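You operate a simulated robot arm through the tools that you are given. There is no shell and no other tool. Be economical: measure what you need, move in short steps, check, and stop when the job is done.

You are at the controls of a simulated two-armed robot. One attempt, no reset.

## Task
Gauge and sort the two loose cores on top of the core rack.
Fine: try each in the ring gauge first; Go stands in a 40 mm slot, No go in the rack's rejects bin; leave the other cores.

Only the result counts: the job must be done as asked and must still hold three seconds after the hand-in. Knocking over, shifting, dropping, spilling or breaking anything else fails it.

## Robot
Two 7-joint arms with fingered hands on one trunk that stands fixed in place. Base frame: the origin is at the foot of the trunk, x ahead of it, y to its left, z up. Lengths are in mm, angles in rad, forces in N, time in s.
The left shoulder is at [99, 128, 1086], the right one opposite. Payload 5 kg a hand.
The tool frame of a hand sits at the grasp point between the pads (the TCP): z along the fingers, y along the line on which they close. The tips reach 37 mm beyond it. Largest opening 124 mm; the body of the gripper starts 43 mm behind the TCP. The gripper is a hand of 3 fingers: y runs from the thumb to the fingers, the wrist lies at [-21, -116, -203] in the tool frame.
Orientation is told as [roll, pitch, yaw] about the base's x, y, z axes, in that order, counted from this pose: with the fingers straight down and the wrist toward the robot, the tool's x, y and z point along [0, 1, 0], [1, 0, 0] and [0, 0, -1] of the base frame.

## Interface
- The arms move only by the tool move_arm. It takes "left_plan", "right_plan" or both (then of equal length, played together; a hand with none holds still); each is one flat list of numbers, 6 for each row, row after row: the shift along the base's x, y, z in mm, then the turn, a rotation vector about the base's x, y, z in degrees. In form: [dx, dy, dz, wx, wy, wz, dx, dy, dz, wx, wy, wz, ...]. A call has 1 to 12 rows; each row is the pose to reach, as a shift and turn from the pose commanded when the call began. Rows are played at 5 a second. More than 50 mm and 0.15 rad between two rows, and nothing of the call is played. Where a pose cannot be reached the arm comes as near as it can. A force on the tool above 50 N (or 10 N above the force at the start of the call, whichever is more), or a blocked arm, ends the call early, and 0.2 s more pass. In this call time passes only in rows, and 0.2 s behind the last. The reply holds the time, the measured pose of the TCP, the force on the tool along the base axes, the opening and the grip force, in the units named above and with some noise, with the torque about the TCP (base axes, N m) and any sound that the robot's microphone picked up, and new pictures: "views" is both (left out), scene, wrist or none (wrist: the cameras of the hands that moved).
- Cameras (640 x 400 px; columns grow to the right, rows downward): "scene" is now at [224.9, 80.8, 1291.3]; the picture's right is [0.81, -0.59, 0.00], its down [-0.14, -0.19, -0.97] and it looks along [0.57, 0.79, -0.24] (base axes); focal length 214 px, centre (320, 200). "left" rides on the left gripper at [-72, -104, -154] in its tool frame; the picture's right is [-0.83, -0.26, 0.49], its down [0.51, -0.72, 0.47] and it looks along [0.23, 0.64, 0.73] (tool axes); focal length 243 px, centre (320, 200). "right" rides on the right gripper at [72, -104, -154] in its tool frame; the picture's right is [-0.83, 0.26, -0.49], its down [-0.51, -0.72, 0.47] and it looks along [-0.23, 0.64, 0.73] (tool axes); focal length 243 px, centre (320, 200). There is no depth. A picture from a camera that has moved, and an enlarged one, comes with that camera's place and axes in the base frame and with its lens. The place of the scene camera against the robot may be out by one fixed shift of up to 18 mm in any direction.
- move_column(by): slides the trunk up (or, below 0, down) by that many mm; the arms and the scene camera ride with it, the base frame stays. It gives what a move gives, with no picture.
- finger_targets(index, middle, thumb_bend, thumb_turn, hand): sets how far each is bent, from 0 (flat) to 1 (curled in); at 0.3 the hand is open as for a grip, at 0.7 the pads meet at the TCP. One left out holds its place. A second passes; each finger stops where it meets its share of the squeeze, and holds until it gets a number again. It is the only way to open and close the hand. It gives what a move gives, with no picture; readings hold the bend of each and the force on the fingers (four entries, about 0 where the hand has none), thumb and palm. thumb_turn goes from beside the hand (0) to across from the fingers (1), as for a grip.
- aim_head(pan, tilt): turns the head with the scene camera to pan (to the left, within 1.396 rad either way) and tilt (down, from -0.506 to 1.204), counted from straight ahead of the robot. It gives what a move gives, and a new picture of the scene camera.
- zoom(camera, box): a new picture of the part [left, top, right, bottom] of that camera's present view, enlarged. It takes no simulated time.
- job_done(): hands the job in; it is judged then, once.

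Work in short steps. Places have to be worked out from the pictures, the camera data and where the tool is seen: move nearer, look again, correct. Check each grasp and each placing, and mend what went wrong. You have 120 turns and 200 pictures in all, those below and enlarged ones among them. Open the grippers and draw the arms clear of the work before you hand the job in, unless the task says otherwise; then end with one line.

The tools are called after "Emit:" as name(argument=value, ...) on one line, values as JSON. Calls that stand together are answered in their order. move_arm: Moves the arms, as the interface text tells. Its arguments: {"type":"object","properties":{"left_plan":{"type":"array","items":{"type":"number"}},"right_plan":{"type":"array","items":{"type":"number"}},"views":{"type":"string","enum":["both","scene","wrist","none"]}},"required":[]} The other tools are called the same way: move_column (by) slides the trunk up or down; finger_targets (index, middle, thumb_bend, thumb_turn, hand) moves the fingers one by one; aim_head (pan, tilt) turns the head that bears the scene camera; zoom (camera, box) takes an enlarged picture of a part of a camera's view; job_done () hands the job in.

At the start:

```text
t: 0.0
left_ee_pos: [446.4, 608.4, 1190.3]
left_tcp_rot: [0.002, -0.001, 0.0]
left_ft_force: [-0.1, 0.6, 0.2]
left_ft_torque: [0.01, 0.0, -0.01]
left_grip_width: 123.7
left_grasp_force: 0.0
left_shape: jaw
left_bend: [0.3, 0.3, 0.3, 0.98]
left_finger forces: [0.0, 0.1, 0.1, 0.0, 0.1, 0.0]
right_ee_pos: [628.6, 102.8, 1261.5]
right_tcp_rot: [0.0, -0.002, 0.0]
right_ft_force: [-0.7, 0.4, 0.0]
right_ft_torque: [0.02, -0.01, 0.02]
right_grip_width: 123.5
right_grasp_force: 0.0
right_shape: jaw
right_bend: [0.3, 0.3, 0.3, 0.98]
right_finger forces: [0.0, 0.0, 0.1, 0.0, 0.1, 0.1]
trunk travel left (down, up): [-275.0, 288.0]
head pan, tilt: [0.944, 0.237]
```

scene: 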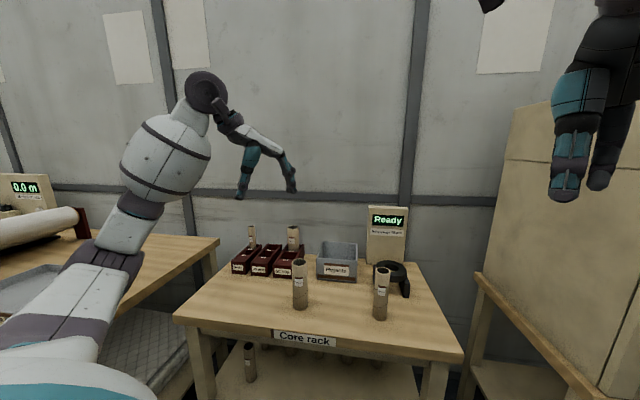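
right: 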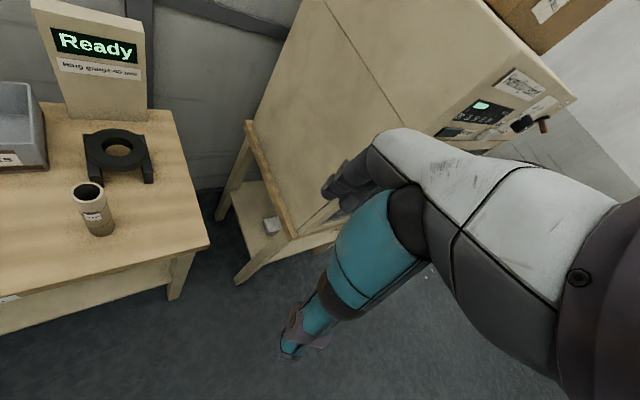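
left: 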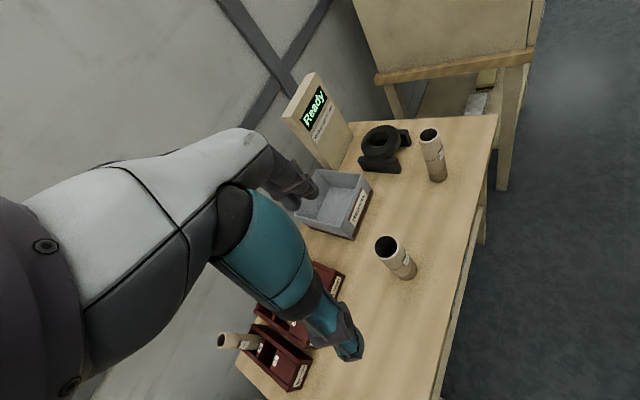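

The two loose cores stand on the table, with the slots on the left and the ring gauge at the right. I'll zoom in on the key areas first.

Emit:
zoom(camera="scene", box=[220, 200, 420, 325])

Emit:
zoom(camera="left", box=[200, 80, 500, 400])

Emit:
zoom(camera="right", box=[0, 0, 240, 300])

```text
3.20 times, centred on (320, 262) of scene
camera zoom: at [224.9, 80.8, 1291.3], right [0.81, -0.59, 0.0], down [-0.14, -0.19, -0.97], along [0.57, 0.79, -0.24], focal length 686 px, centre (320, 0)
```

zoom: 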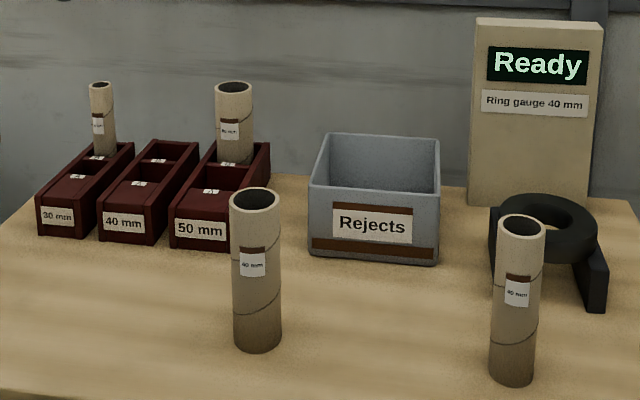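

```text
1.25 times, centred on (350, 240) of left
camera zoom: at [343.0, 534.4, 1343.6], right [-0.26, -0.83, -0.49], down [-0.72, 0.51, -0.47], along [0.64, 0.23, -0.73], focal length 303 px, centre (282, 150)
```

zoom: 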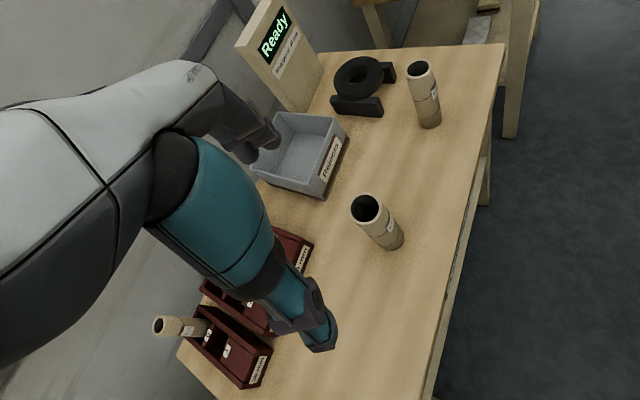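

```text
1.33 times, centred on (120, 150) of right
camera zoom: at [523.7, 175.7, 1415.7], right [0.26, -0.83, 0.49], down [-0.72, -0.51, -0.47], along [0.64, -0.23, -0.73], focal length 324 px, centre (587, 267)
```

zoom: 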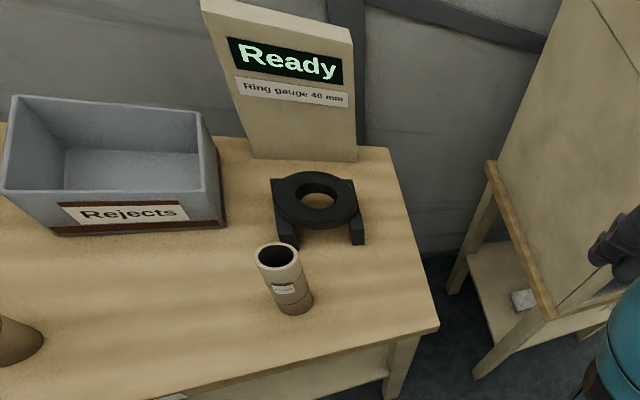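

Triangulating gives core A at about (516,577) and core B at about (681,404). The table top is at z≈807, turned 45°, with the ring near (823,471). I'll turn the left hand to face the table squarely and look at the slots.

Emit:
move_arm(left_plan=[-29, 25, -7, 0, 0, 7.5, -58, 50, -14, 0, 0, 15, -88, 76, -20, 0, 0, 22.5, -117, 101, -27, 0, 0, 30, -146, 126, -33, 0, 0, 37.5, -176, 152, -40, 0, 0, 45], views="wrist")

Emit:
aim_head(pan=0.8, tilt=0.5)

```text
t: 1.4
left_ee_pos: [270.0, 762.1, 1152.5]
left_tcp_rot: [0.001, 0.001, 0.788]
left_ft_force: [-0.3, 0.7, 0.5]
left_ft_torque: [-0.02, -0.06, 0.01]
left_grip_width: 123.7
left_grasp_force: 0.1
left_shape: jaw
left_bend: [0.3, 0.3, 0.3, 0.98]
left_finger forces: [0.0, 0.0, 0.0, 0.0, 0.0, 0.0]
right_ee_pos: [627.8, 104.0, 1262.8]
right_tcp_rot: [0.0, 0.0, 0.0]
right_ft_force: [-0.4, 0.0, 0.2]
right_ft_torque: [-0.02, -0.03, 0.0]
right_grip_width: 123.6
right_grasp_force: 0.1
right_shape: jaw
right_bend: [0.3, 0.3, 0.3, 0.98]
right_finger forces: [0.0, 0.0, 0.0, 0.0, 0.0, 0.1]
trunk travel left (down, up): [-275.0, 288.0]
head pan, tilt: [0.944, 0.237]
camera left: at [247.4, 636.4, 1305.3], right [0.4, -0.77, -0.49], down [-0.87, -0.15, -0.47], along [0.29, 0.62, -0.73], focal length 243 px, centre (320, 200)
```

left: 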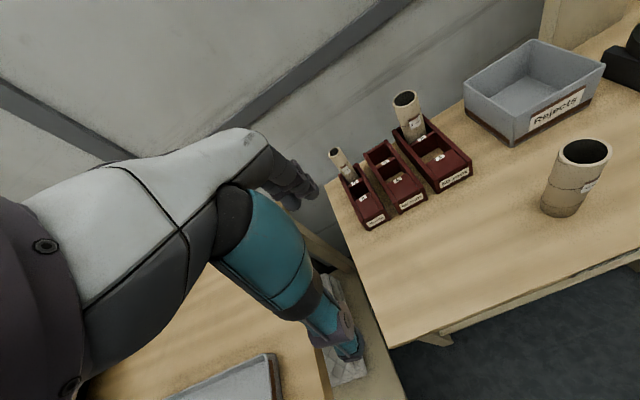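

```text
t: 2.2
left_ee_pos: [272.1, 762.1, 1151.4]
left_tcp_rot: [0.001, 0.001, 0.786]
left_ft_force: [0.1, -0.3, -0.5]
left_ft_torque: [0.03, 0.03, 0.02]
left_grip_width: 123.7
left_grasp_force: 0.1
left_shape: jaw
left_bend: [0.3, 0.3, 0.3, 0.98]
left_finger forces: [0.0, 0.1, 0.0, 0.0, 0.0, 0.0]
right_ee_pos: [628.7, 103.6, 1261.9]
right_tcp_rot: [0.0, -0.002, 0.0]
right_ft_force: [0.3, -0.3, -0.4]
right_ft_torque: [-0.05, 0.01, 0.01]
right_grip_width: 123.5
right_grasp_force: 0.1
right_shape: jaw
right_bend: [0.3, 0.3, 0.3, 0.98]
right_finger forces: [0.0, 0.0, 0.0, 0.0, 0.0, 0.0]
trunk travel left (down, up): [-275.0, 288.0]
head pan, tilt: [0.799, 0.499]
camera scene: at [233.7, 70.3, 1267.2], right [0.72, -0.7, 0.0], down [-0.33, -0.34, -0.88], along [0.61, 0.63, -0.48], focal length 214 px, centre (320, 200)
```

scene: 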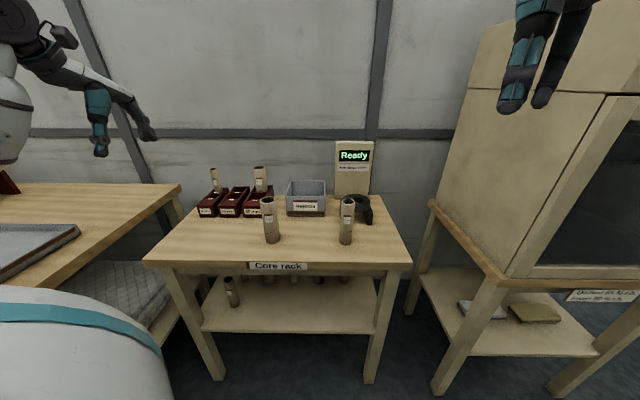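

Emit:
zoom(camera="left", box=[310, 80, 490, 240])

Emit:
zoom(camera="scene", box=[180, 130, 400, 260])

```text
2.50 times, centred on (400, 160) of left
camera zoom: at [249.0, 635.7, 1305.4], right [0.4, -0.77, -0.49], down [-0.87, -0.15, -0.47], along [0.29, 0.62, -0.73], focal length 606 px, centre (120, 300)
```

zoom: 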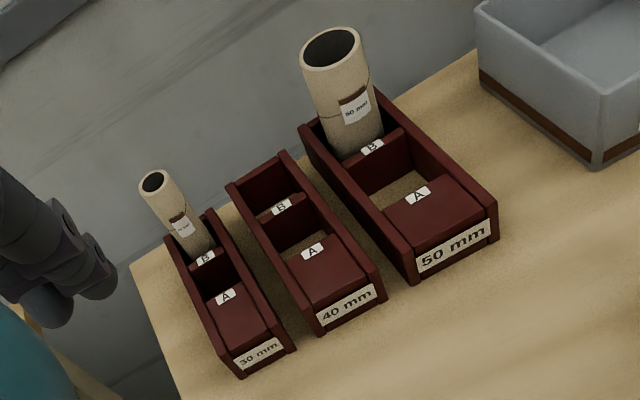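

```text
2.91 times, centred on (290, 195) of scene
camera zoom: at [233.7, 70.3, 1267.2], right [0.72, -0.7, 0.0], down [-0.33, -0.34, -0.88], along [0.61, 0.63, -0.48], focal length 624 px, centre (407, 214)
```

zoom: 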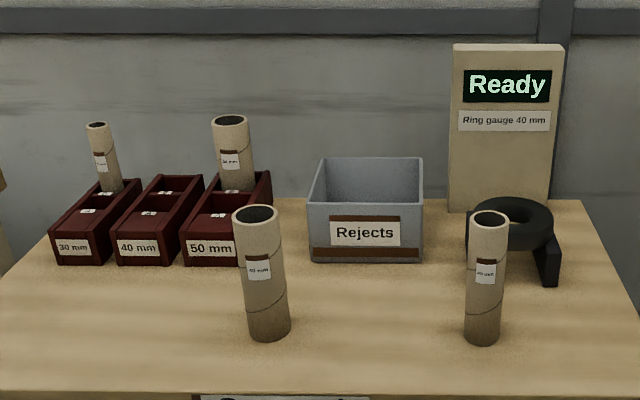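

Each block has A and B slots, and both 40 mm slots are empty. Next I bring the left hand over core B and move the right arm aside.

Emit:
move_arm(left_plan=[34, -30, -4, 0, 0, 0, 68, -60, -8, 0, 0, 0, 102, -90, -12, 0, 0, 0, 137, -119, -16, 0, 0, 0, 171, -149, -20, 0, 0, 0, 205, -179, -24, 0, 0, 0, 239, -209, -28, 0, 0, 0, 273, -239, -32, 0, 0, 0, 307, -268, -36, 0, 0, 0, 342, -298, -40, 0, 0, 0, 376, -328, -44, 0, 0, 0, 410, -358, -50, 0, 0, 0], right_plan=[0, -20, 0, 0, 0, 0, 0, -40, 0, 0, 0, 0, 0, -60, 0, 0, 0, 0, 0, -80, 0, 0, 0, 0, 0, -100, 0, 0, 0, 0, 0, -120, 0, 0, 0, 0, 0, -140, 0, 0, 0, 0, 0, -160, 0, 0, 0, 0, 0, -180, 0, 0, 0, 0, 0, -200, 0, 0, 0, 0, 0, -220, 0, 0, 0, 0, 0, -240, 0, 0, 0, 0], views="both")

```text
t: 4.8
left_ee_pos: [681.6, 397.2, 1096.0]
left_tcp_rot: [0.001, 0.0, 0.787]
left_ft_force: [0.0, 0.0, -0.2]
left_ft_torque: [0.07, 0.06, 0.03]
left_grip_width: 123.6
left_grasp_force: 0.1
left_shape: jaw
left_bend: [0.3, 0.3, 0.3, 0.97]
left_finger forces: [0.0, 0.0, 0.0, 0.0, 0.0, 0.0]
right_ee_pos: [630.2, -139.5, 1262.2]
right_tcp_rot: [0.001, 0.001, -0.001]
right_ft_force: [0.6, -0.8, -0.5]
right_ft_torque: [0.04, 0.05, 0.02]
right_grip_width: 123.7
right_grasp_force: 0.1
right_shape: jaw
right_bend: [0.3, 0.3, 0.3, 0.98]
right_finger forces: [0.0, 0.0, 0.0, 0.0, 0.0, 0.0]
trunk travel left (down, up): [-275.0, 288.0]
head pan, tilt: [0.799, 0.499]
camera scene: at [235.3, 67.5, 1266.9], right [0.72, -0.7, 0.0], down [-0.33, -0.34, -0.88], along [0.61, 0.63, -0.48], focal length 214 px, centre (320, 200)
camera right: at [525.3, -67.9, 1415.6], right [0.26, -0.83, 0.49], down [-0.72, -0.51, -0.47], along [0.64, -0.23, -0.73], focal length 243 px, centre (320, 200)
camera left: at [660.3, 271.2, 1250.3], right [0.4, -0.77, -0.49], down [-0.87, -0.15, -0.47], along [0.29, 0.62, -0.73], focal length 243 px, centre (320, 200)
```

scene: 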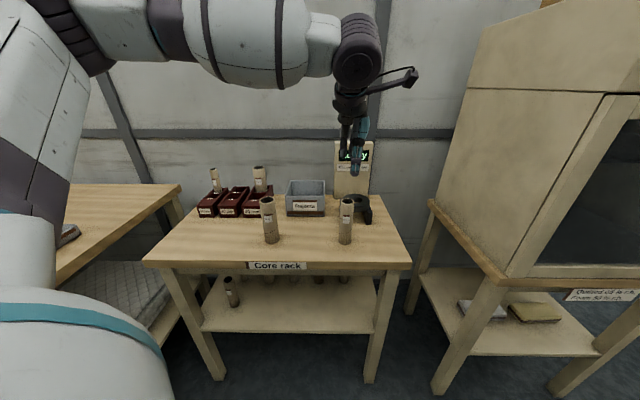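
right: 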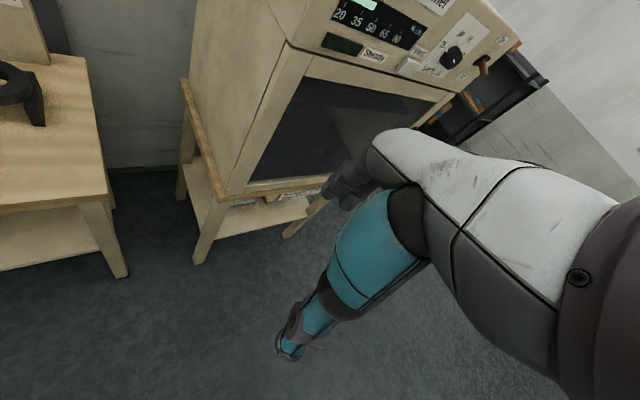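
left: 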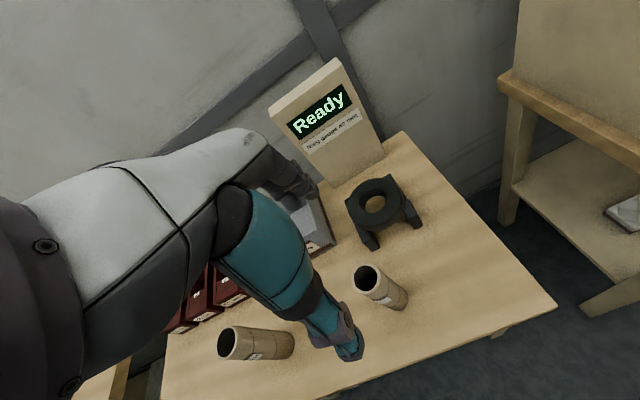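

Core B and the ring are both in the wrist view, so I zoom in to measure them.

Emit:
zoom(camera="left", box=[310, 160, 470, 330])

Emit:
zoom(camera="scene", box=[300, 100, 420, 260])

```text
2.35 times, centred on (390, 245) of left
camera zoom: at [660.3, 271.2, 1250.3], right [0.4, -0.77, -0.49], down [-0.87, -0.15, -0.47], along [0.29, 0.62, -0.73], focal length 571 px, centre (155, 94)
```

zoom: 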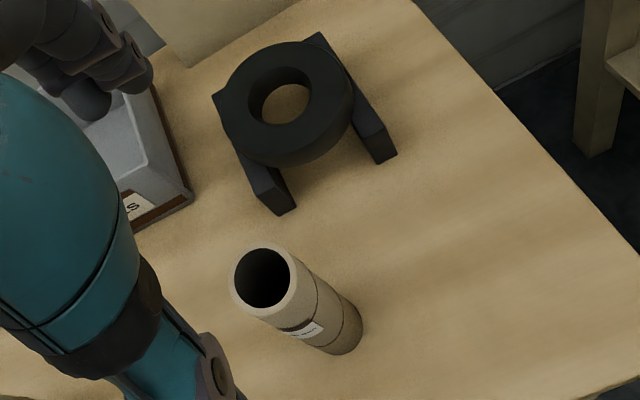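

```text
2.50 times, centred on (360, 180) of scene
camera zoom: at [235.3, 67.5, 1266.9], right [0.72, -0.7, 0.0], down [-0.33, -0.34, -0.88], along [0.61, 0.63, -0.48], focal length 536 px, centre (220, 250)
```

zoom: 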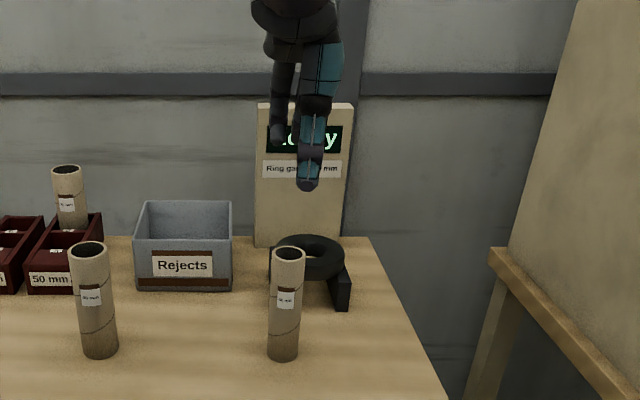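

Core B's axis is at about (684.5,399), standing upright with its top at z≈956. I lower the open hand over it.

Emit:
move_arm(left_plan=[2, 2, -40, 0, 0, 0, 3, 2, -80, 0, 0, 0, 3, 2, -120, 0, 0, 0, 3, 2, -155, 0, 0, 0], views="both")

```text
t: 5.8
left_ee_pos: [684.5, 400.3, 943.6]
left_tcp_rot: [0.001, -0.002, 0.785]
left_ft_force: [0.4, -0.6, -0.2]
left_ft_torque: [0.01, -0.01, 0.02]
left_grip_width: 123.7
left_grasp_force: 0.1
left_shape: jaw
left_bend: [0.3, 0.3, 0.3, 0.97]
left_finger forces: [0.0, 0.0, 0.0, 0.0, 0.0, 0.0]
right_ee_pos: [628.7, -135.5, 1262.4]
right_tcp_rot: [0.001, 0.0, 0.0]
right_ft_force: [0.1, 1.3, -0.4]
right_ft_torque: [0.03, 0.01, 0.03]
right_grip_width: 123.6
right_grasp_force: 0.1
right_shape: jaw
right_bend: [0.3, 0.3, 0.3, 0.98]
right_finger forces: [0.1, 0.0, 0.0, 0.0, 0.0, 0.0]
trunk travel left (down, up): [-275.0, 288.0]
head pan, tilt: [0.799, 0.499]
camera scene: at [234.9, 70.3, 1266.8], right [0.72, -0.7, 0.0], down [-0.33, -0.34, -0.88], along [0.61, 0.63, -0.48], focal length 214 px, centre (320, 200)
camera left: at [661.9, 275.0, 1097.4], right [0.4, -0.77, -0.49], down [-0.87, -0.15, -0.47], along [0.29, 0.62, -0.73], focal length 243 px, centre (320, 200)
```

scene: 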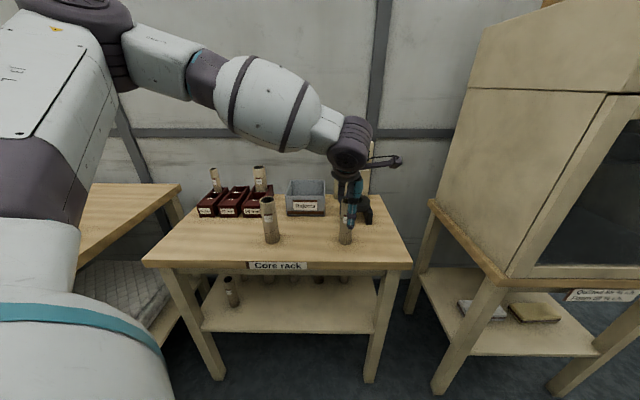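
left: 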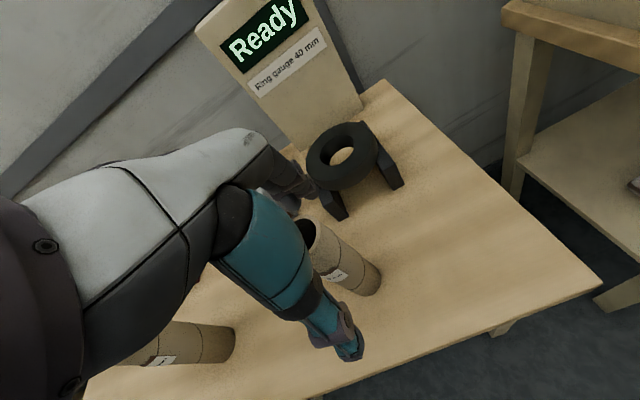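

The core is between the thumb and fingers. I lower a further 22 mm and close gently.

Emit:
move_arm(left_plan=[0, 0, -22, 0, 0, 0], views="none")

Emit:
finger_targets(hand="left", index=0.6, middle=0.6, thumb_bend=0.6)

Emit:
zoom(camera="left", box=[220, 160, 420, 360])

```text
t: 6.2
left_ee_pos: [684.4, 401.2, 920.4]
left_tcp_rot: [0.001, 0.0, 0.786]
left_ft_force: [1.0, 0.5, -0.3]
left_ft_torque: [-0.03, 0.01, 0.01]
left_grip_width: 123.8
left_grasp_force: 0.0
left_shape: jaw
left_bend: [0.3, 0.3, 0.3, 0.97]
left_finger forces: [0.0, 0.0, 0.2, 0.1, 0.0, 0.0]
right_ee_pos: [628.6, -135.7, 1262.7]
right_tcp_rot: [0.0, 0.001, 0.0]
right_ft_force: [0.2, -0.1, -0.6]
right_ft_torque: [-0.02, 0.03, -0.02]
right_grip_width: 123.7
right_grasp_force: 0.0
right_shape: jaw
right_bend: [0.3, 0.3, 0.3, 0.98]
right_finger forces: [0.0, 0.1, 0.0, 0.0, 0.0, 0.0]
trunk travel left (down, up): [-275.0, 288.0]
head pan, tilt: [0.799, 0.499]
```

```text
t: 7.2
left_ee_pos: [683.2, 401.3, 921.1]
left_tcp_rot: [-0.001, 0.0, 0.785]
left_ft_force: [-0.1, -0.5, 1.1]
left_ft_torque: [0.01, 0.01, -0.02]
left_grip_width: 40.7
left_grasp_force: 1.2
left_shape: fingers
left_bend: [0.59, 0.6, 0.59, 0.97]
left_finger forces: [1.5, 0.1, 0.0, 0.1, 1.2, 0.0]
right_ee_pos: [627.2, -136.8, 1262.5]
right_tcp_rot: [0.002, -0.002, 0.001]
right_ft_force: [0.4, 1.1, -0.7]
right_ft_torque: [0.01, 0.03, 0.0]
right_grip_width: 123.8
right_grasp_force: 0.2
right_shape: jaw
right_bend: [0.3, 0.3, 0.3, 0.98]
right_finger forces: [0.0, 0.1, 0.0, 0.0, 0.0, 0.0]
trunk travel left (down, up): [-275.0, 288.0]
head pan, tilt: [0.799, 0.499]
```

```text
2.00 times, centred on (320, 260) of left
camera zoom: at [660.9, 275.4, 1075.7], right [0.4, -0.77, -0.49], down [-0.87, -0.15, -0.47], along [0.29, 0.62, -0.73], focal length 485 px, centre (320, 80)
```

zoom: 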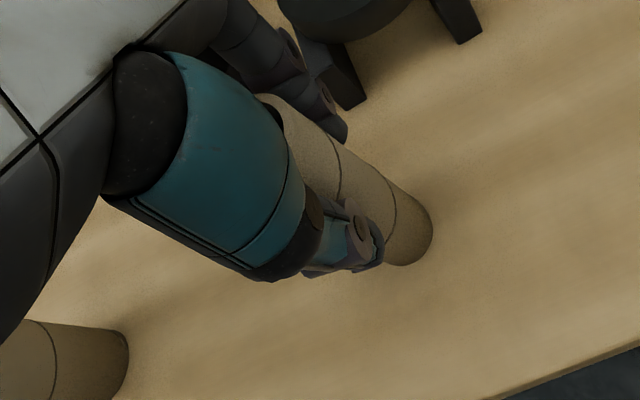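

Index and thumb are touching at a width of about 40.7 mm. I tighten the grip.

Emit:
finger_targets(hand="left", index=0.7, middle=0.7, thumb_bend=0.7)

Emit:
zoom(camera="left", box=[220, 160, 420, 360])

```text
t: 8.2
left_ee_pos: [683.3, 400.2, 922.0]
left_tcp_rot: [0.0, 0.0, 0.785]
left_ft_force: [0.1, 1.0, 0.1]
left_ft_torque: [-0.04, 0.0, -0.03]
left_grip_width: 37.4
left_grasp_force: 14.1
left_shape: fingers
left_bend: [0.61, 0.65, 0.61, 0.96]
left_finger forces: [8.1, 5.8, 0.0, 0.0, 14.6, 0.0]
right_ee_pos: [628.1, -135.9, 1262.6]
right_tcp_rot: [0.0, -0.002, 0.001]
right_ft_force: [-0.1, -0.6, -0.3]
right_ft_torque: [0.03, 0.0, 0.01]
right_grip_width: 123.4
right_grasp_force: 0.0
right_shape: jaw
right_bend: [0.3, 0.3, 0.3, 0.98]
right_finger forces: [0.1, 0.1, 0.0, 0.0, 0.0, 0.1]
trunk travel left (down, up): [-275.0, 288.0]
head pan, tilt: [0.799, 0.499]
```

```text
2.00 times, centred on (320, 260) of left
camera zoom: at [660.8, 275.4, 1075.8], right [0.4, -0.77, -0.49], down [-0.87, -0.15, -0.47], along [0.29, 0.62, -0.73], focal length 485 px, centre (320, 80)
```

zoom: 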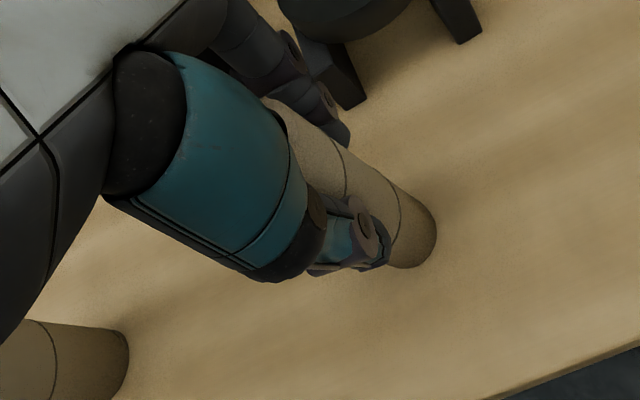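

The grip is firm (14 N on a ~38 mm core). I lift it 95 mm and check.

Emit:
move_arm(left_plan=[0, 0, 20, 0, 0, 0, 0, 0, 60, 0, 0, 0, 0, 0, 95, 0, 0, 0], views="both")

Emit:
zoom(camera="scene", box=[310, 130, 410, 250])

Emit:
zoom(camera="left", box=[250, 120, 450, 320])

```text
t: 9.0
left_ee_pos: [684.3, 399.9, 1018.7]
left_tcp_rot: [0.0, 0.0, 0.785]
left_ft_force: [0.2, 0.0, -0.9]
left_ft_torque: [-0.01, 0.02, 0.01]
left_grip_width: 37.5
left_grasp_force: 14.3
left_shape: fingers
left_bend: [0.61, 0.65, 0.61, 0.96]
left_finger forces: [8.2, 5.9, 0.1, 0.0, 14.5, 0.1]
right_ee_pos: [627.1, -137.8, 1263.0]
right_tcp_rot: [-0.001, -0.003, 0.0]
right_ft_force: [0.4, -1.0, -0.8]
right_ft_torque: [0.01, -0.01, -0.01]
right_grip_width: 123.7
right_grasp_force: 0.1
right_shape: jaw
right_bend: [0.3, 0.3, 0.3, 0.98]
right_finger forces: [0.0, 0.0, 0.0, 0.1, 0.0, 0.0]
trunk travel left (down, up): [-275.0, 288.0]
head pan, tilt: [0.799, 0.499]
camera scene: at [232.8, 69.7, 1267.3], right [0.72, -0.7, 0.0], down [-0.33, -0.34, -0.88], along [0.61, 0.63, -0.48], focal length 214 px, centre (320, 200)
camera left: at [661.4, 274.6, 1171.2], right [0.4, -0.77, -0.49], down [-0.87, -0.15, -0.47], along [0.29, 0.62, -0.73], focal length 243 px, centre (320, 200)
```

scene: 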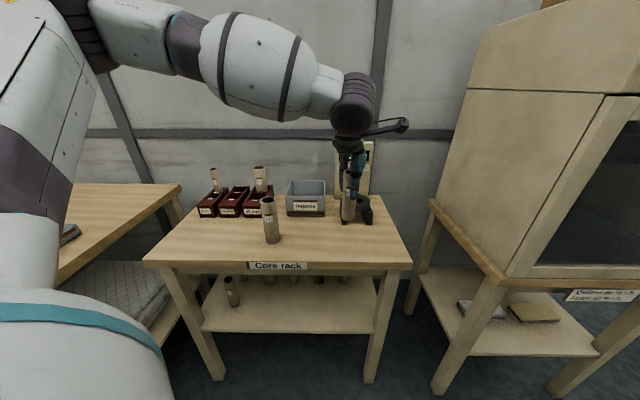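
left: 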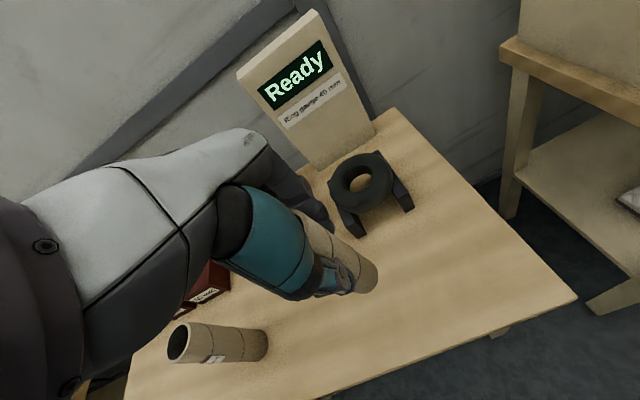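

```text
3.33 times, centred on (360, 190) of scene
camera zoom: at [232.8, 69.7, 1267.3], right [0.72, -0.7, 0.0], down [-0.33, -0.34, -0.88], along [0.61, 0.63, -0.48], focal length 715 px, centre (187, 233)
```

zoom: 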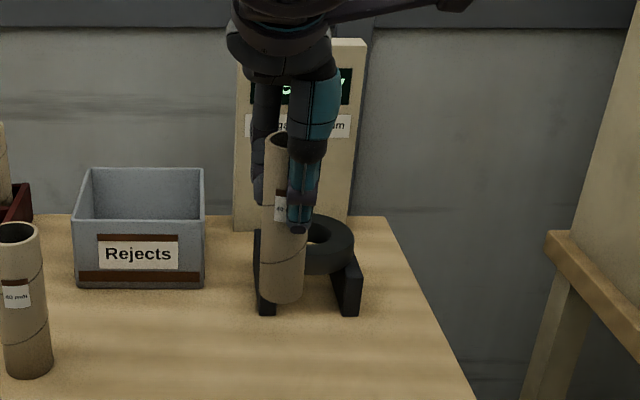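

```text
2.00 times, centred on (350, 220) of left
camera zoom: at [661.4, 274.6, 1171.2], right [0.4, -0.77, -0.49], down [-0.87, -0.15, -0.47], along [0.29, 0.62, -0.73], focal length 485 px, centre (260, 160)
```

zoom: 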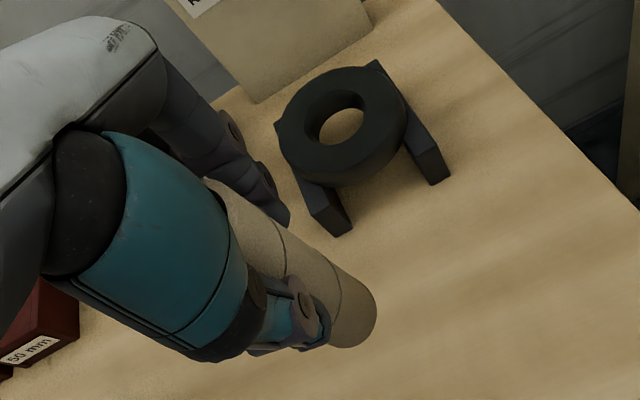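

The core hangs upright with its bottom at about 904, above the ring top at about 865. I carry it over the ring centre at about (833,473).

Emit:
move_arm(left_plan=[37, 18, 0, 0, 0, 0, 74, 36, 0, 0, 0, 0, 111, 54, 0, 0, 0, 0, 149, 73, 0, 0, 0, 0], views="both")

Emit:
zoom(camera="left", box=[280, 160, 440, 320])

Emit:
zoom(camera="scene", box=[320, 120, 420, 240])

```text
t: 10.0
left_ee_pos: [836.3, 472.9, 1014.5]
left_tcp_rot: [0.003, 0.002, 0.785]
left_ft_force: [1.3, 0.4, -0.3]
left_ft_torque: [-0.02, 0.01, 0.01]
left_grip_width: 37.2
left_grasp_force: 14.1
left_shape: fingers
left_bend: [0.61, 0.65, 0.61, 0.96]
left_finger forces: [8.2, 6.0, 0.0, 0.0, 14.4, 0.1]
right_ee_pos: [629.2, -137.1, 1260.6]
right_tcp_rot: [-0.002, 0.001, 0.001]
right_ft_force: [1.1, -0.3, -0.4]
right_ft_torque: [-0.01, 0.0, -0.02]
right_grip_width: 123.7
right_grasp_force: 0.2
right_shape: jaw
right_bend: [0.3, 0.3, 0.3, 0.98]
right_finger forces: [0.0, 0.1, 0.0, 0.0, 0.1, 0.0]
trunk travel left (down, up): [-275.0, 288.0]
head pan, tilt: [0.799, 0.499]
camera scene: at [235.6, 70.6, 1266.6], right [0.72, -0.7, 0.0], down [-0.34, -0.34, -0.88], along [0.61, 0.63, -0.48], focal length 214 px, centre (320, 200)
camera left: at [814.3, 348.0, 1167.6], right [0.4, -0.77, -0.49], down [-0.87, -0.15, -0.47], along [0.29, 0.62, -0.73], focal length 243 px, centre (320, 200)
```

scene: 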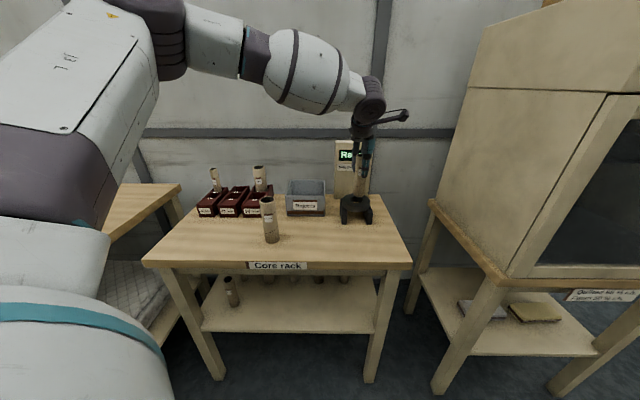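
left: 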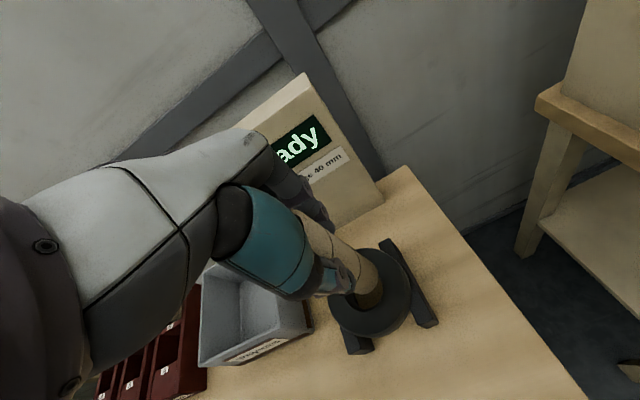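

```text
2.50 times, centred on (360, 240) of left
camera zoom: at [814.3, 348.0, 1167.6], right [0.4, -0.77, -0.49], down [-0.87, -0.15, -0.47], along [0.29, 0.62, -0.73], focal length 606 px, centre (220, 100)
```

zoom: 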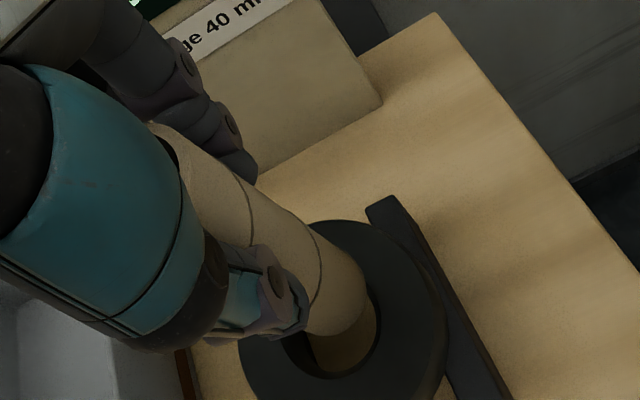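

```text
3.33 times, centred on (370, 180) of scene
camera zoom: at [235.6, 70.6, 1266.6], right [0.72, -0.7, 0.0], down [-0.34, -0.34, -0.88], along [0.61, 0.63, -0.48], focal length 715 px, centre (153, 267)
```

zoom: 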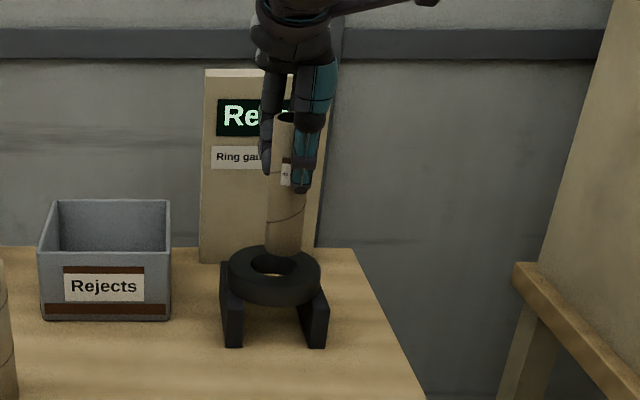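

The core bottom hangs over the ring; I take a closer view to centre it.

Emit:
zoom(camera="left", box=[310, 230, 450, 370])

Emit:
zoom(camera="scene", box=[335, 160, 385, 230])

```text
2.86 times, centred on (380, 300) of left
camera zoom: at [814.3, 348.0, 1167.6], right [0.4, -0.77, -0.49], down [-0.87, -0.15, -0.47], along [0.29, 0.62, -0.73], focal length 693 px, centre (149, -86)
```

zoom: 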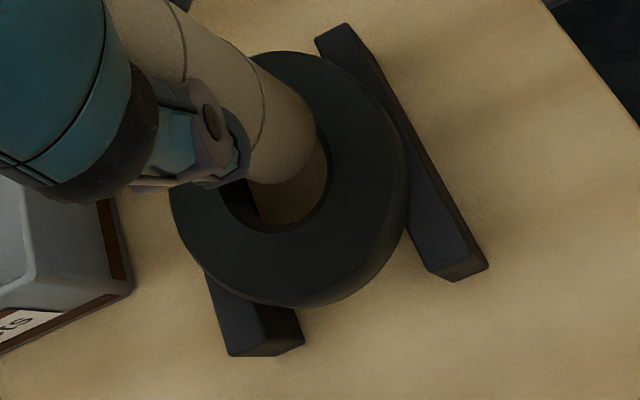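

```text
5.71 times, centred on (360, 195) of scene
camera zoom: at [235.6, 70.6, 1266.6], right [0.72, -0.7, 0.0], down [-0.34, -0.34, -0.88], along [0.61, 0.63, -0.48], focal length 1226 px, centre (91, 229)
```

zoom: 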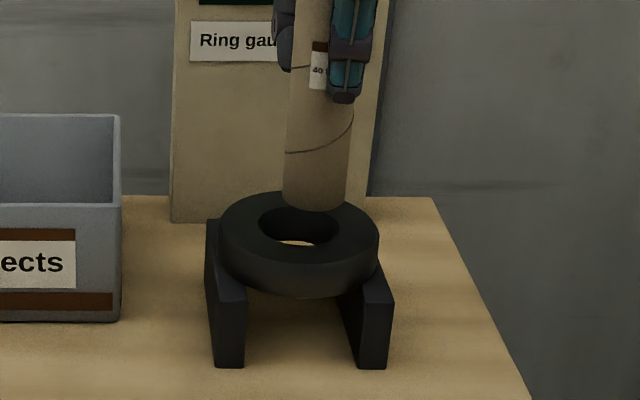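

Relative to the ring, the core is about 7 mm too far right and 5 mm too deep. I correct that and lower to just above the ring.

Emit:
move_arm(left_plan=[-9, 2, 0, 0, 0, 0, -9, 2, -22, 0, 0, 0], views="none")

Emit:
zoom(camera="left", box=[300, 230, 440, 370])

Emit:
zoom(camera="scene", box=[335, 160, 385, 230])

```text
t: 10.6
left_ee_pos: [823.7, 476.6, 995.8]
left_tcp_rot: [-0.001, -0.004, 0.786]
left_ft_force: [1.2, -0.7, 6.8]
left_ft_torque: [-0.03, 0.03, 0.0]
left_grip_width: 37.1
left_grasp_force: 15.9
left_shape: fingers
left_bend: [0.62, 0.65, 0.61, 0.96]
left_finger forces: [9.0, 6.6, 0.0, 0.0, 15.1, 0.0]
right_ee_pos: [628.4, -137.3, 1262.9]
right_tcp_rot: [0.003, 0.001, 0.001]
right_ft_force: [-0.3, 0.5, -0.3]
right_ft_torque: [-0.01, 0.02, 0.02]
right_grip_width: 123.5
right_grasp_force: 0.0
right_shape: jaw
right_bend: [0.3, 0.3, 0.3, 0.98]
right_finger forces: [0.0, 0.1, 0.1, 0.0, 0.0, 0.0]
trunk travel left (down, up): [-275.0, 288.0]
head pan, tilt: [0.799, 0.499]
```

```text
2.86 times, centred on (370, 300) of left
camera zoom: at [801.5, 351.1, 1149.3], right [0.4, -0.77, -0.49], down [-0.87, -0.15, -0.47], along [0.29, 0.62, -0.73], focal length 693 px, centre (177, -86)
```

zoom: 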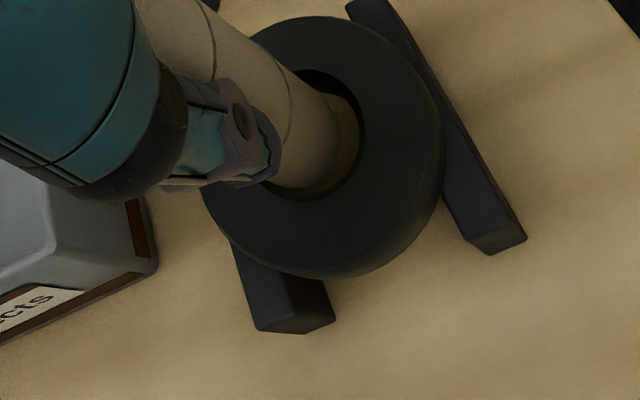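

```text
5.71 times, centred on (360, 195) of scene
camera zoom: at [234.2, 70.2, 1267.1], right [0.72, -0.7, 0.0], down [-0.33, -0.34, -0.88], along [0.61, 0.63, -0.48], focal length 1226 px, centre (91, 229)
```

zoom: 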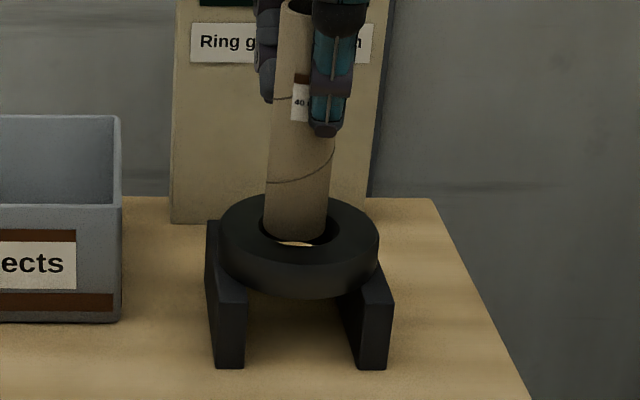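

There's light contact (7 N) while the core bottom sits at ring-top level. I zoom in more to compare hole and core.

Emit:
zoom(camera="left", box=[325, 230, 405, 310])

Emit:
zoom(camera="scene", box=[350, 185, 374, 207])

```text
5.00 times, centred on (365, 270) of left
camera zoom: at [801.5, 351.1, 1149.3], right [0.4, -0.77, -0.49], down [-0.87, -0.15, -0.47], along [0.29, 0.62, -0.73], focal length 1213 px, centre (95, -150)
```

zoom: 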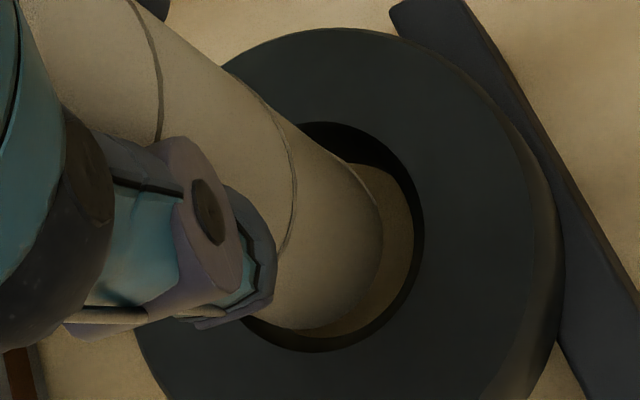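

```text
16.00 times, centred on (362, 196) of scene
camera zoom: at [234.2, 70.2, 1267.1], right [0.72, -0.7, 0.0], down [-0.33, -0.34, -0.88], along [0.61, 0.63, -0.48], focal length 3432 px, centre (-352, 264)
```

zoom: 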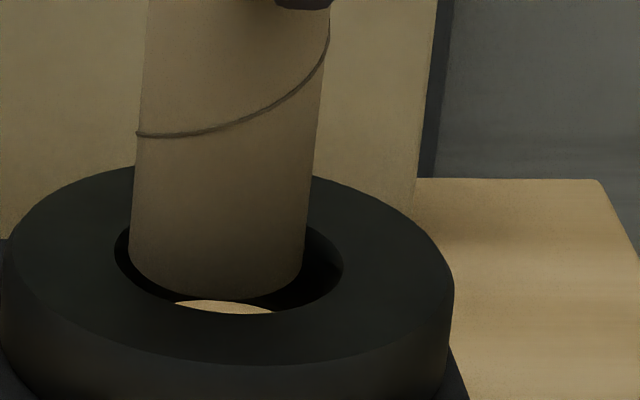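

The core sits about 3–5 mm too far left (−u) in the hole. I raise slightly, shift +u by 4 mm, then descend in small steps.

Emit:
move_arm(left_plan=[0, 0, 8, 0, 0, 0, 3, -3, 8, 0, 0, 0, 3, -3, 0, 0, 0, 0, 3, -3, -8, 0, 0, 0], views="none")

Emit:
zoom(camera="left", box=[325, 230, 405, 310])

Emit:
zoom(camera="scene", box=[345, 175, 381, 208])

```text
t: 11.6
left_ee_pos: [828.1, 475.8, 987.6]
left_tcp_rot: [0.002, 0.0, 0.785]
left_ft_force: [0.4, -0.1, -0.3]
left_ft_torque: [-0.01, 0.01, -0.01]
left_grip_width: 37.2
left_grasp_force: 14.7
left_shape: fingers
left_bend: [0.62, 0.65, 0.61, 0.96]
left_finger forces: [8.7, 5.9, 0.0, 0.1, 14.7, 0.0]
right_ee_pos: [627.5, -136.2, 1263.1]
right_tcp_rot: [0.0, 0.0, 0.0]
right_ft_force: [0.6, -0.2, -0.9]
right_ft_torque: [0.02, 0.04, 0.0]
right_grip_width: 123.5
right_grasp_force: 0.1
right_shape: jaw
right_bend: [0.3, 0.3, 0.3, 0.98]
right_finger forces: [0.0, 0.0, 0.1, 0.0, 0.0, 0.0]
trunk travel left (down, up): [-275.0, 288.0]
head pan, tilt: [0.799, 0.499]
```

```text
5.00 times, centred on (365, 270) of left
camera zoom: at [804.8, 350.3, 1141.0], right [0.4, -0.77, -0.49], down [-0.87, -0.15, -0.47], along [0.29, 0.62, -0.73], focal length 1213 px, centre (95, -150)
```

zoom: 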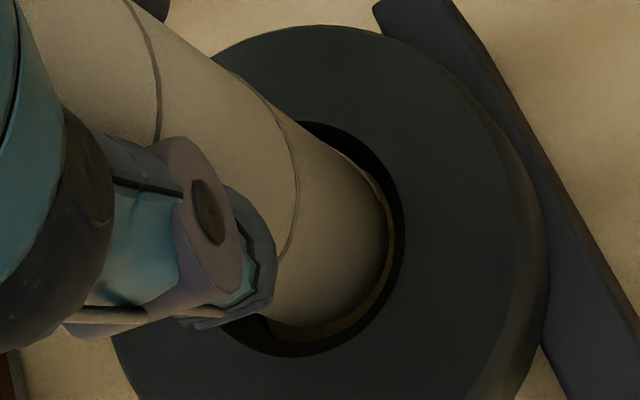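

```text
12.12 times, centred on (363, 192) of scene
camera zoom: at [234.0, 70.5, 1267.0], right [0.72, -0.7, 0.0], down [-0.33, -0.34, -0.88], along [0.61, 0.63, -0.48], focal length 2600 px, centre (-201, 303)
```

zoom: 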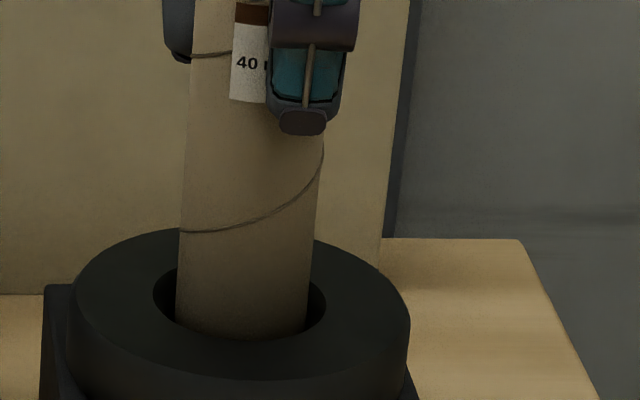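

The core has now entered the hole with no force. I lower it 25 mm and read the display.

Emit:
move_arm(left_plan=[0, 0, -8, 0, 0, 0, 0, 0, -16, 0, 0, 0, 0, 0, -25, 0, 0, 0], views="none")

Emit:
zoom(camera="scene", box=[320, 130, 400, 230])

Emit:
zoom(camera="left", box=[220, 50, 440, 330])

```text
t: 12.4
left_ee_pos: [827.3, 475.8, 963.5]
left_tcp_rot: [0.0, 0.001, 0.785]
left_ft_force: [-0.6, -0.3, -0.6]
left_ft_torque: [0.0, 0.02, 0.01]
left_grip_width: 37.5
left_grasp_force: 14.6
left_shape: fingers
left_bend: [0.62, 0.65, 0.61, 0.96]
left_finger forces: [8.7, 6.0, 0.0, 0.0, 14.6, 0.0]
right_ee_pos: [628.6, -136.3, 1262.5]
right_tcp_rot: [0.001, 0.001, -0.001]
right_ft_force: [-0.6, -0.3, 0.0]
right_ft_torque: [-0.02, 0.0, 0.02]
right_grip_width: 123.8
right_grasp_force: 0.0
right_shape: jaw
right_bend: [0.3, 0.3, 0.3, 0.98]
right_finger forces: [0.0, 0.0, 0.0, 0.0, 0.0, 0.0]
trunk travel left (down, up): [-275.0, 288.0]
head pan, tilt: [0.799, 0.499]
```

```text
4.00 times, centred on (360, 180) of scene
camera zoom: at [233.8, 70.6, 1267.1], right [0.72, -0.7, 0.0], down [-0.33, -0.34, -0.88], along [0.61, 0.63, -0.48], focal length 858 px, centre (160, 280)
```

zoom: 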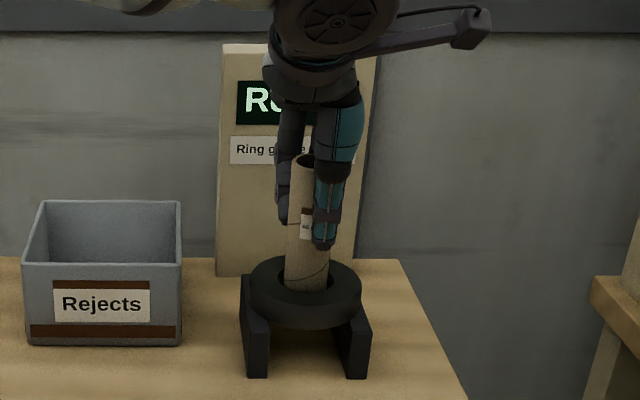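

```text
1.43 times, centred on (330, 190) of left
camera zoom: at [804.7, 350.7, 1116.3], right [0.4, -0.77, -0.49], down [-0.87, -0.15, -0.47], along [0.29, 0.62, -0.73], focal length 347 px, centre (306, 214)
```

zoom: 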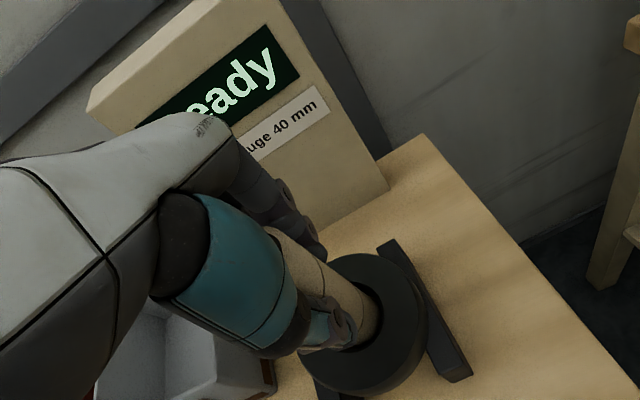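

Still "Ready", so I go deeper by 25 mm.

Emit:
move_arm(left_plan=[0, 0, -8, 0, 0, 0, 0, 0, -16, 0, 0, 0, 0, 0, -25, 0, 0, 0], views="none")

Emit:
zoom(camera="scene", box=[320, 130, 400, 230])

Emit:
zoom(camera="left", box=[220, 50, 440, 330])

```text
t: 13.2
left_ee_pos: [828.9, 475.0, 937.2]
left_tcp_rot: [0.0, -0.001, 0.785]
left_ft_force: [-0.1, -0.3, -0.6]
left_ft_torque: [-0.01, -0.02, -0.02]
left_grip_width: 36.9
left_grasp_force: 15.0
left_shape: fingers
left_bend: [0.62, 0.65, 0.61, 0.96]
left_finger forces: [8.7, 6.1, 0.0, 0.0, 14.5, 0.1]
right_ee_pos: [627.9, -135.8, 1262.4]
right_tcp_rot: [0.001, -0.002, -0.001]
right_ft_force: [-0.1, 0.4, 0.2]
right_ft_torque: [0.02, 0.02, 0.0]
right_grip_width: 123.5
right_grasp_force: 0.0
right_shape: jaw
right_bend: [0.3, 0.3, 0.3, 0.98]
right_finger forces: [0.0, 0.1, 0.0, 0.0, 0.0, 0.1]
trunk travel left (down, up): [-275.0, 288.0]
head pan, tilt: [0.799, 0.499]
```

```text
4.00 times, centred on (360, 180) of scene
camera zoom: at [233.8, 70.5, 1267.1], right [0.72, -0.7, 0.0], down [-0.33, -0.34, -0.88], along [0.61, 0.63, -0.48], focal length 858 px, centre (160, 280)
```

zoom: 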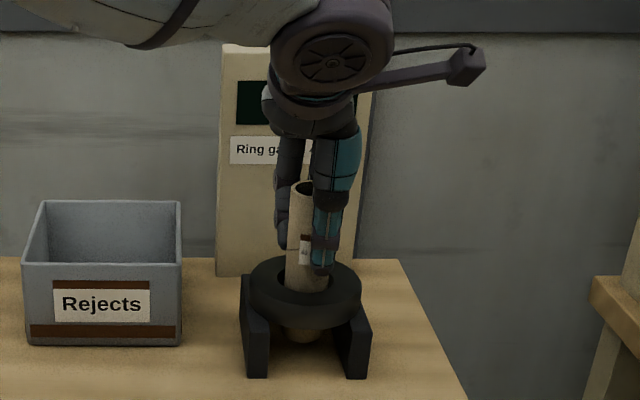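

```text
1.43 times, centred on (330, 190) of left
camera zoom: at [805.7, 350.1, 1090.9], right [0.4, -0.77, -0.49], down [-0.87, -0.15, -0.47], along [0.29, 0.62, -0.73], focal length 347 px, centre (306, 214)
```

zoom: 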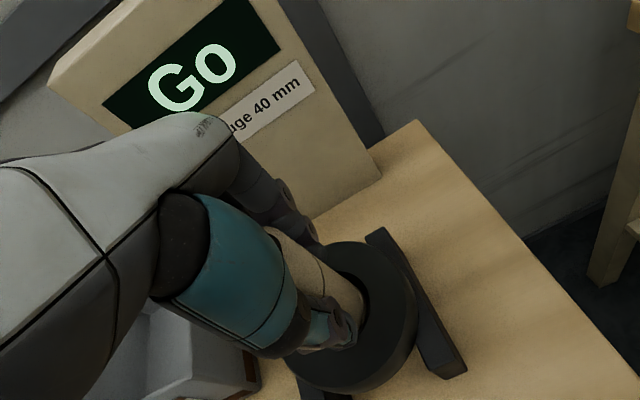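

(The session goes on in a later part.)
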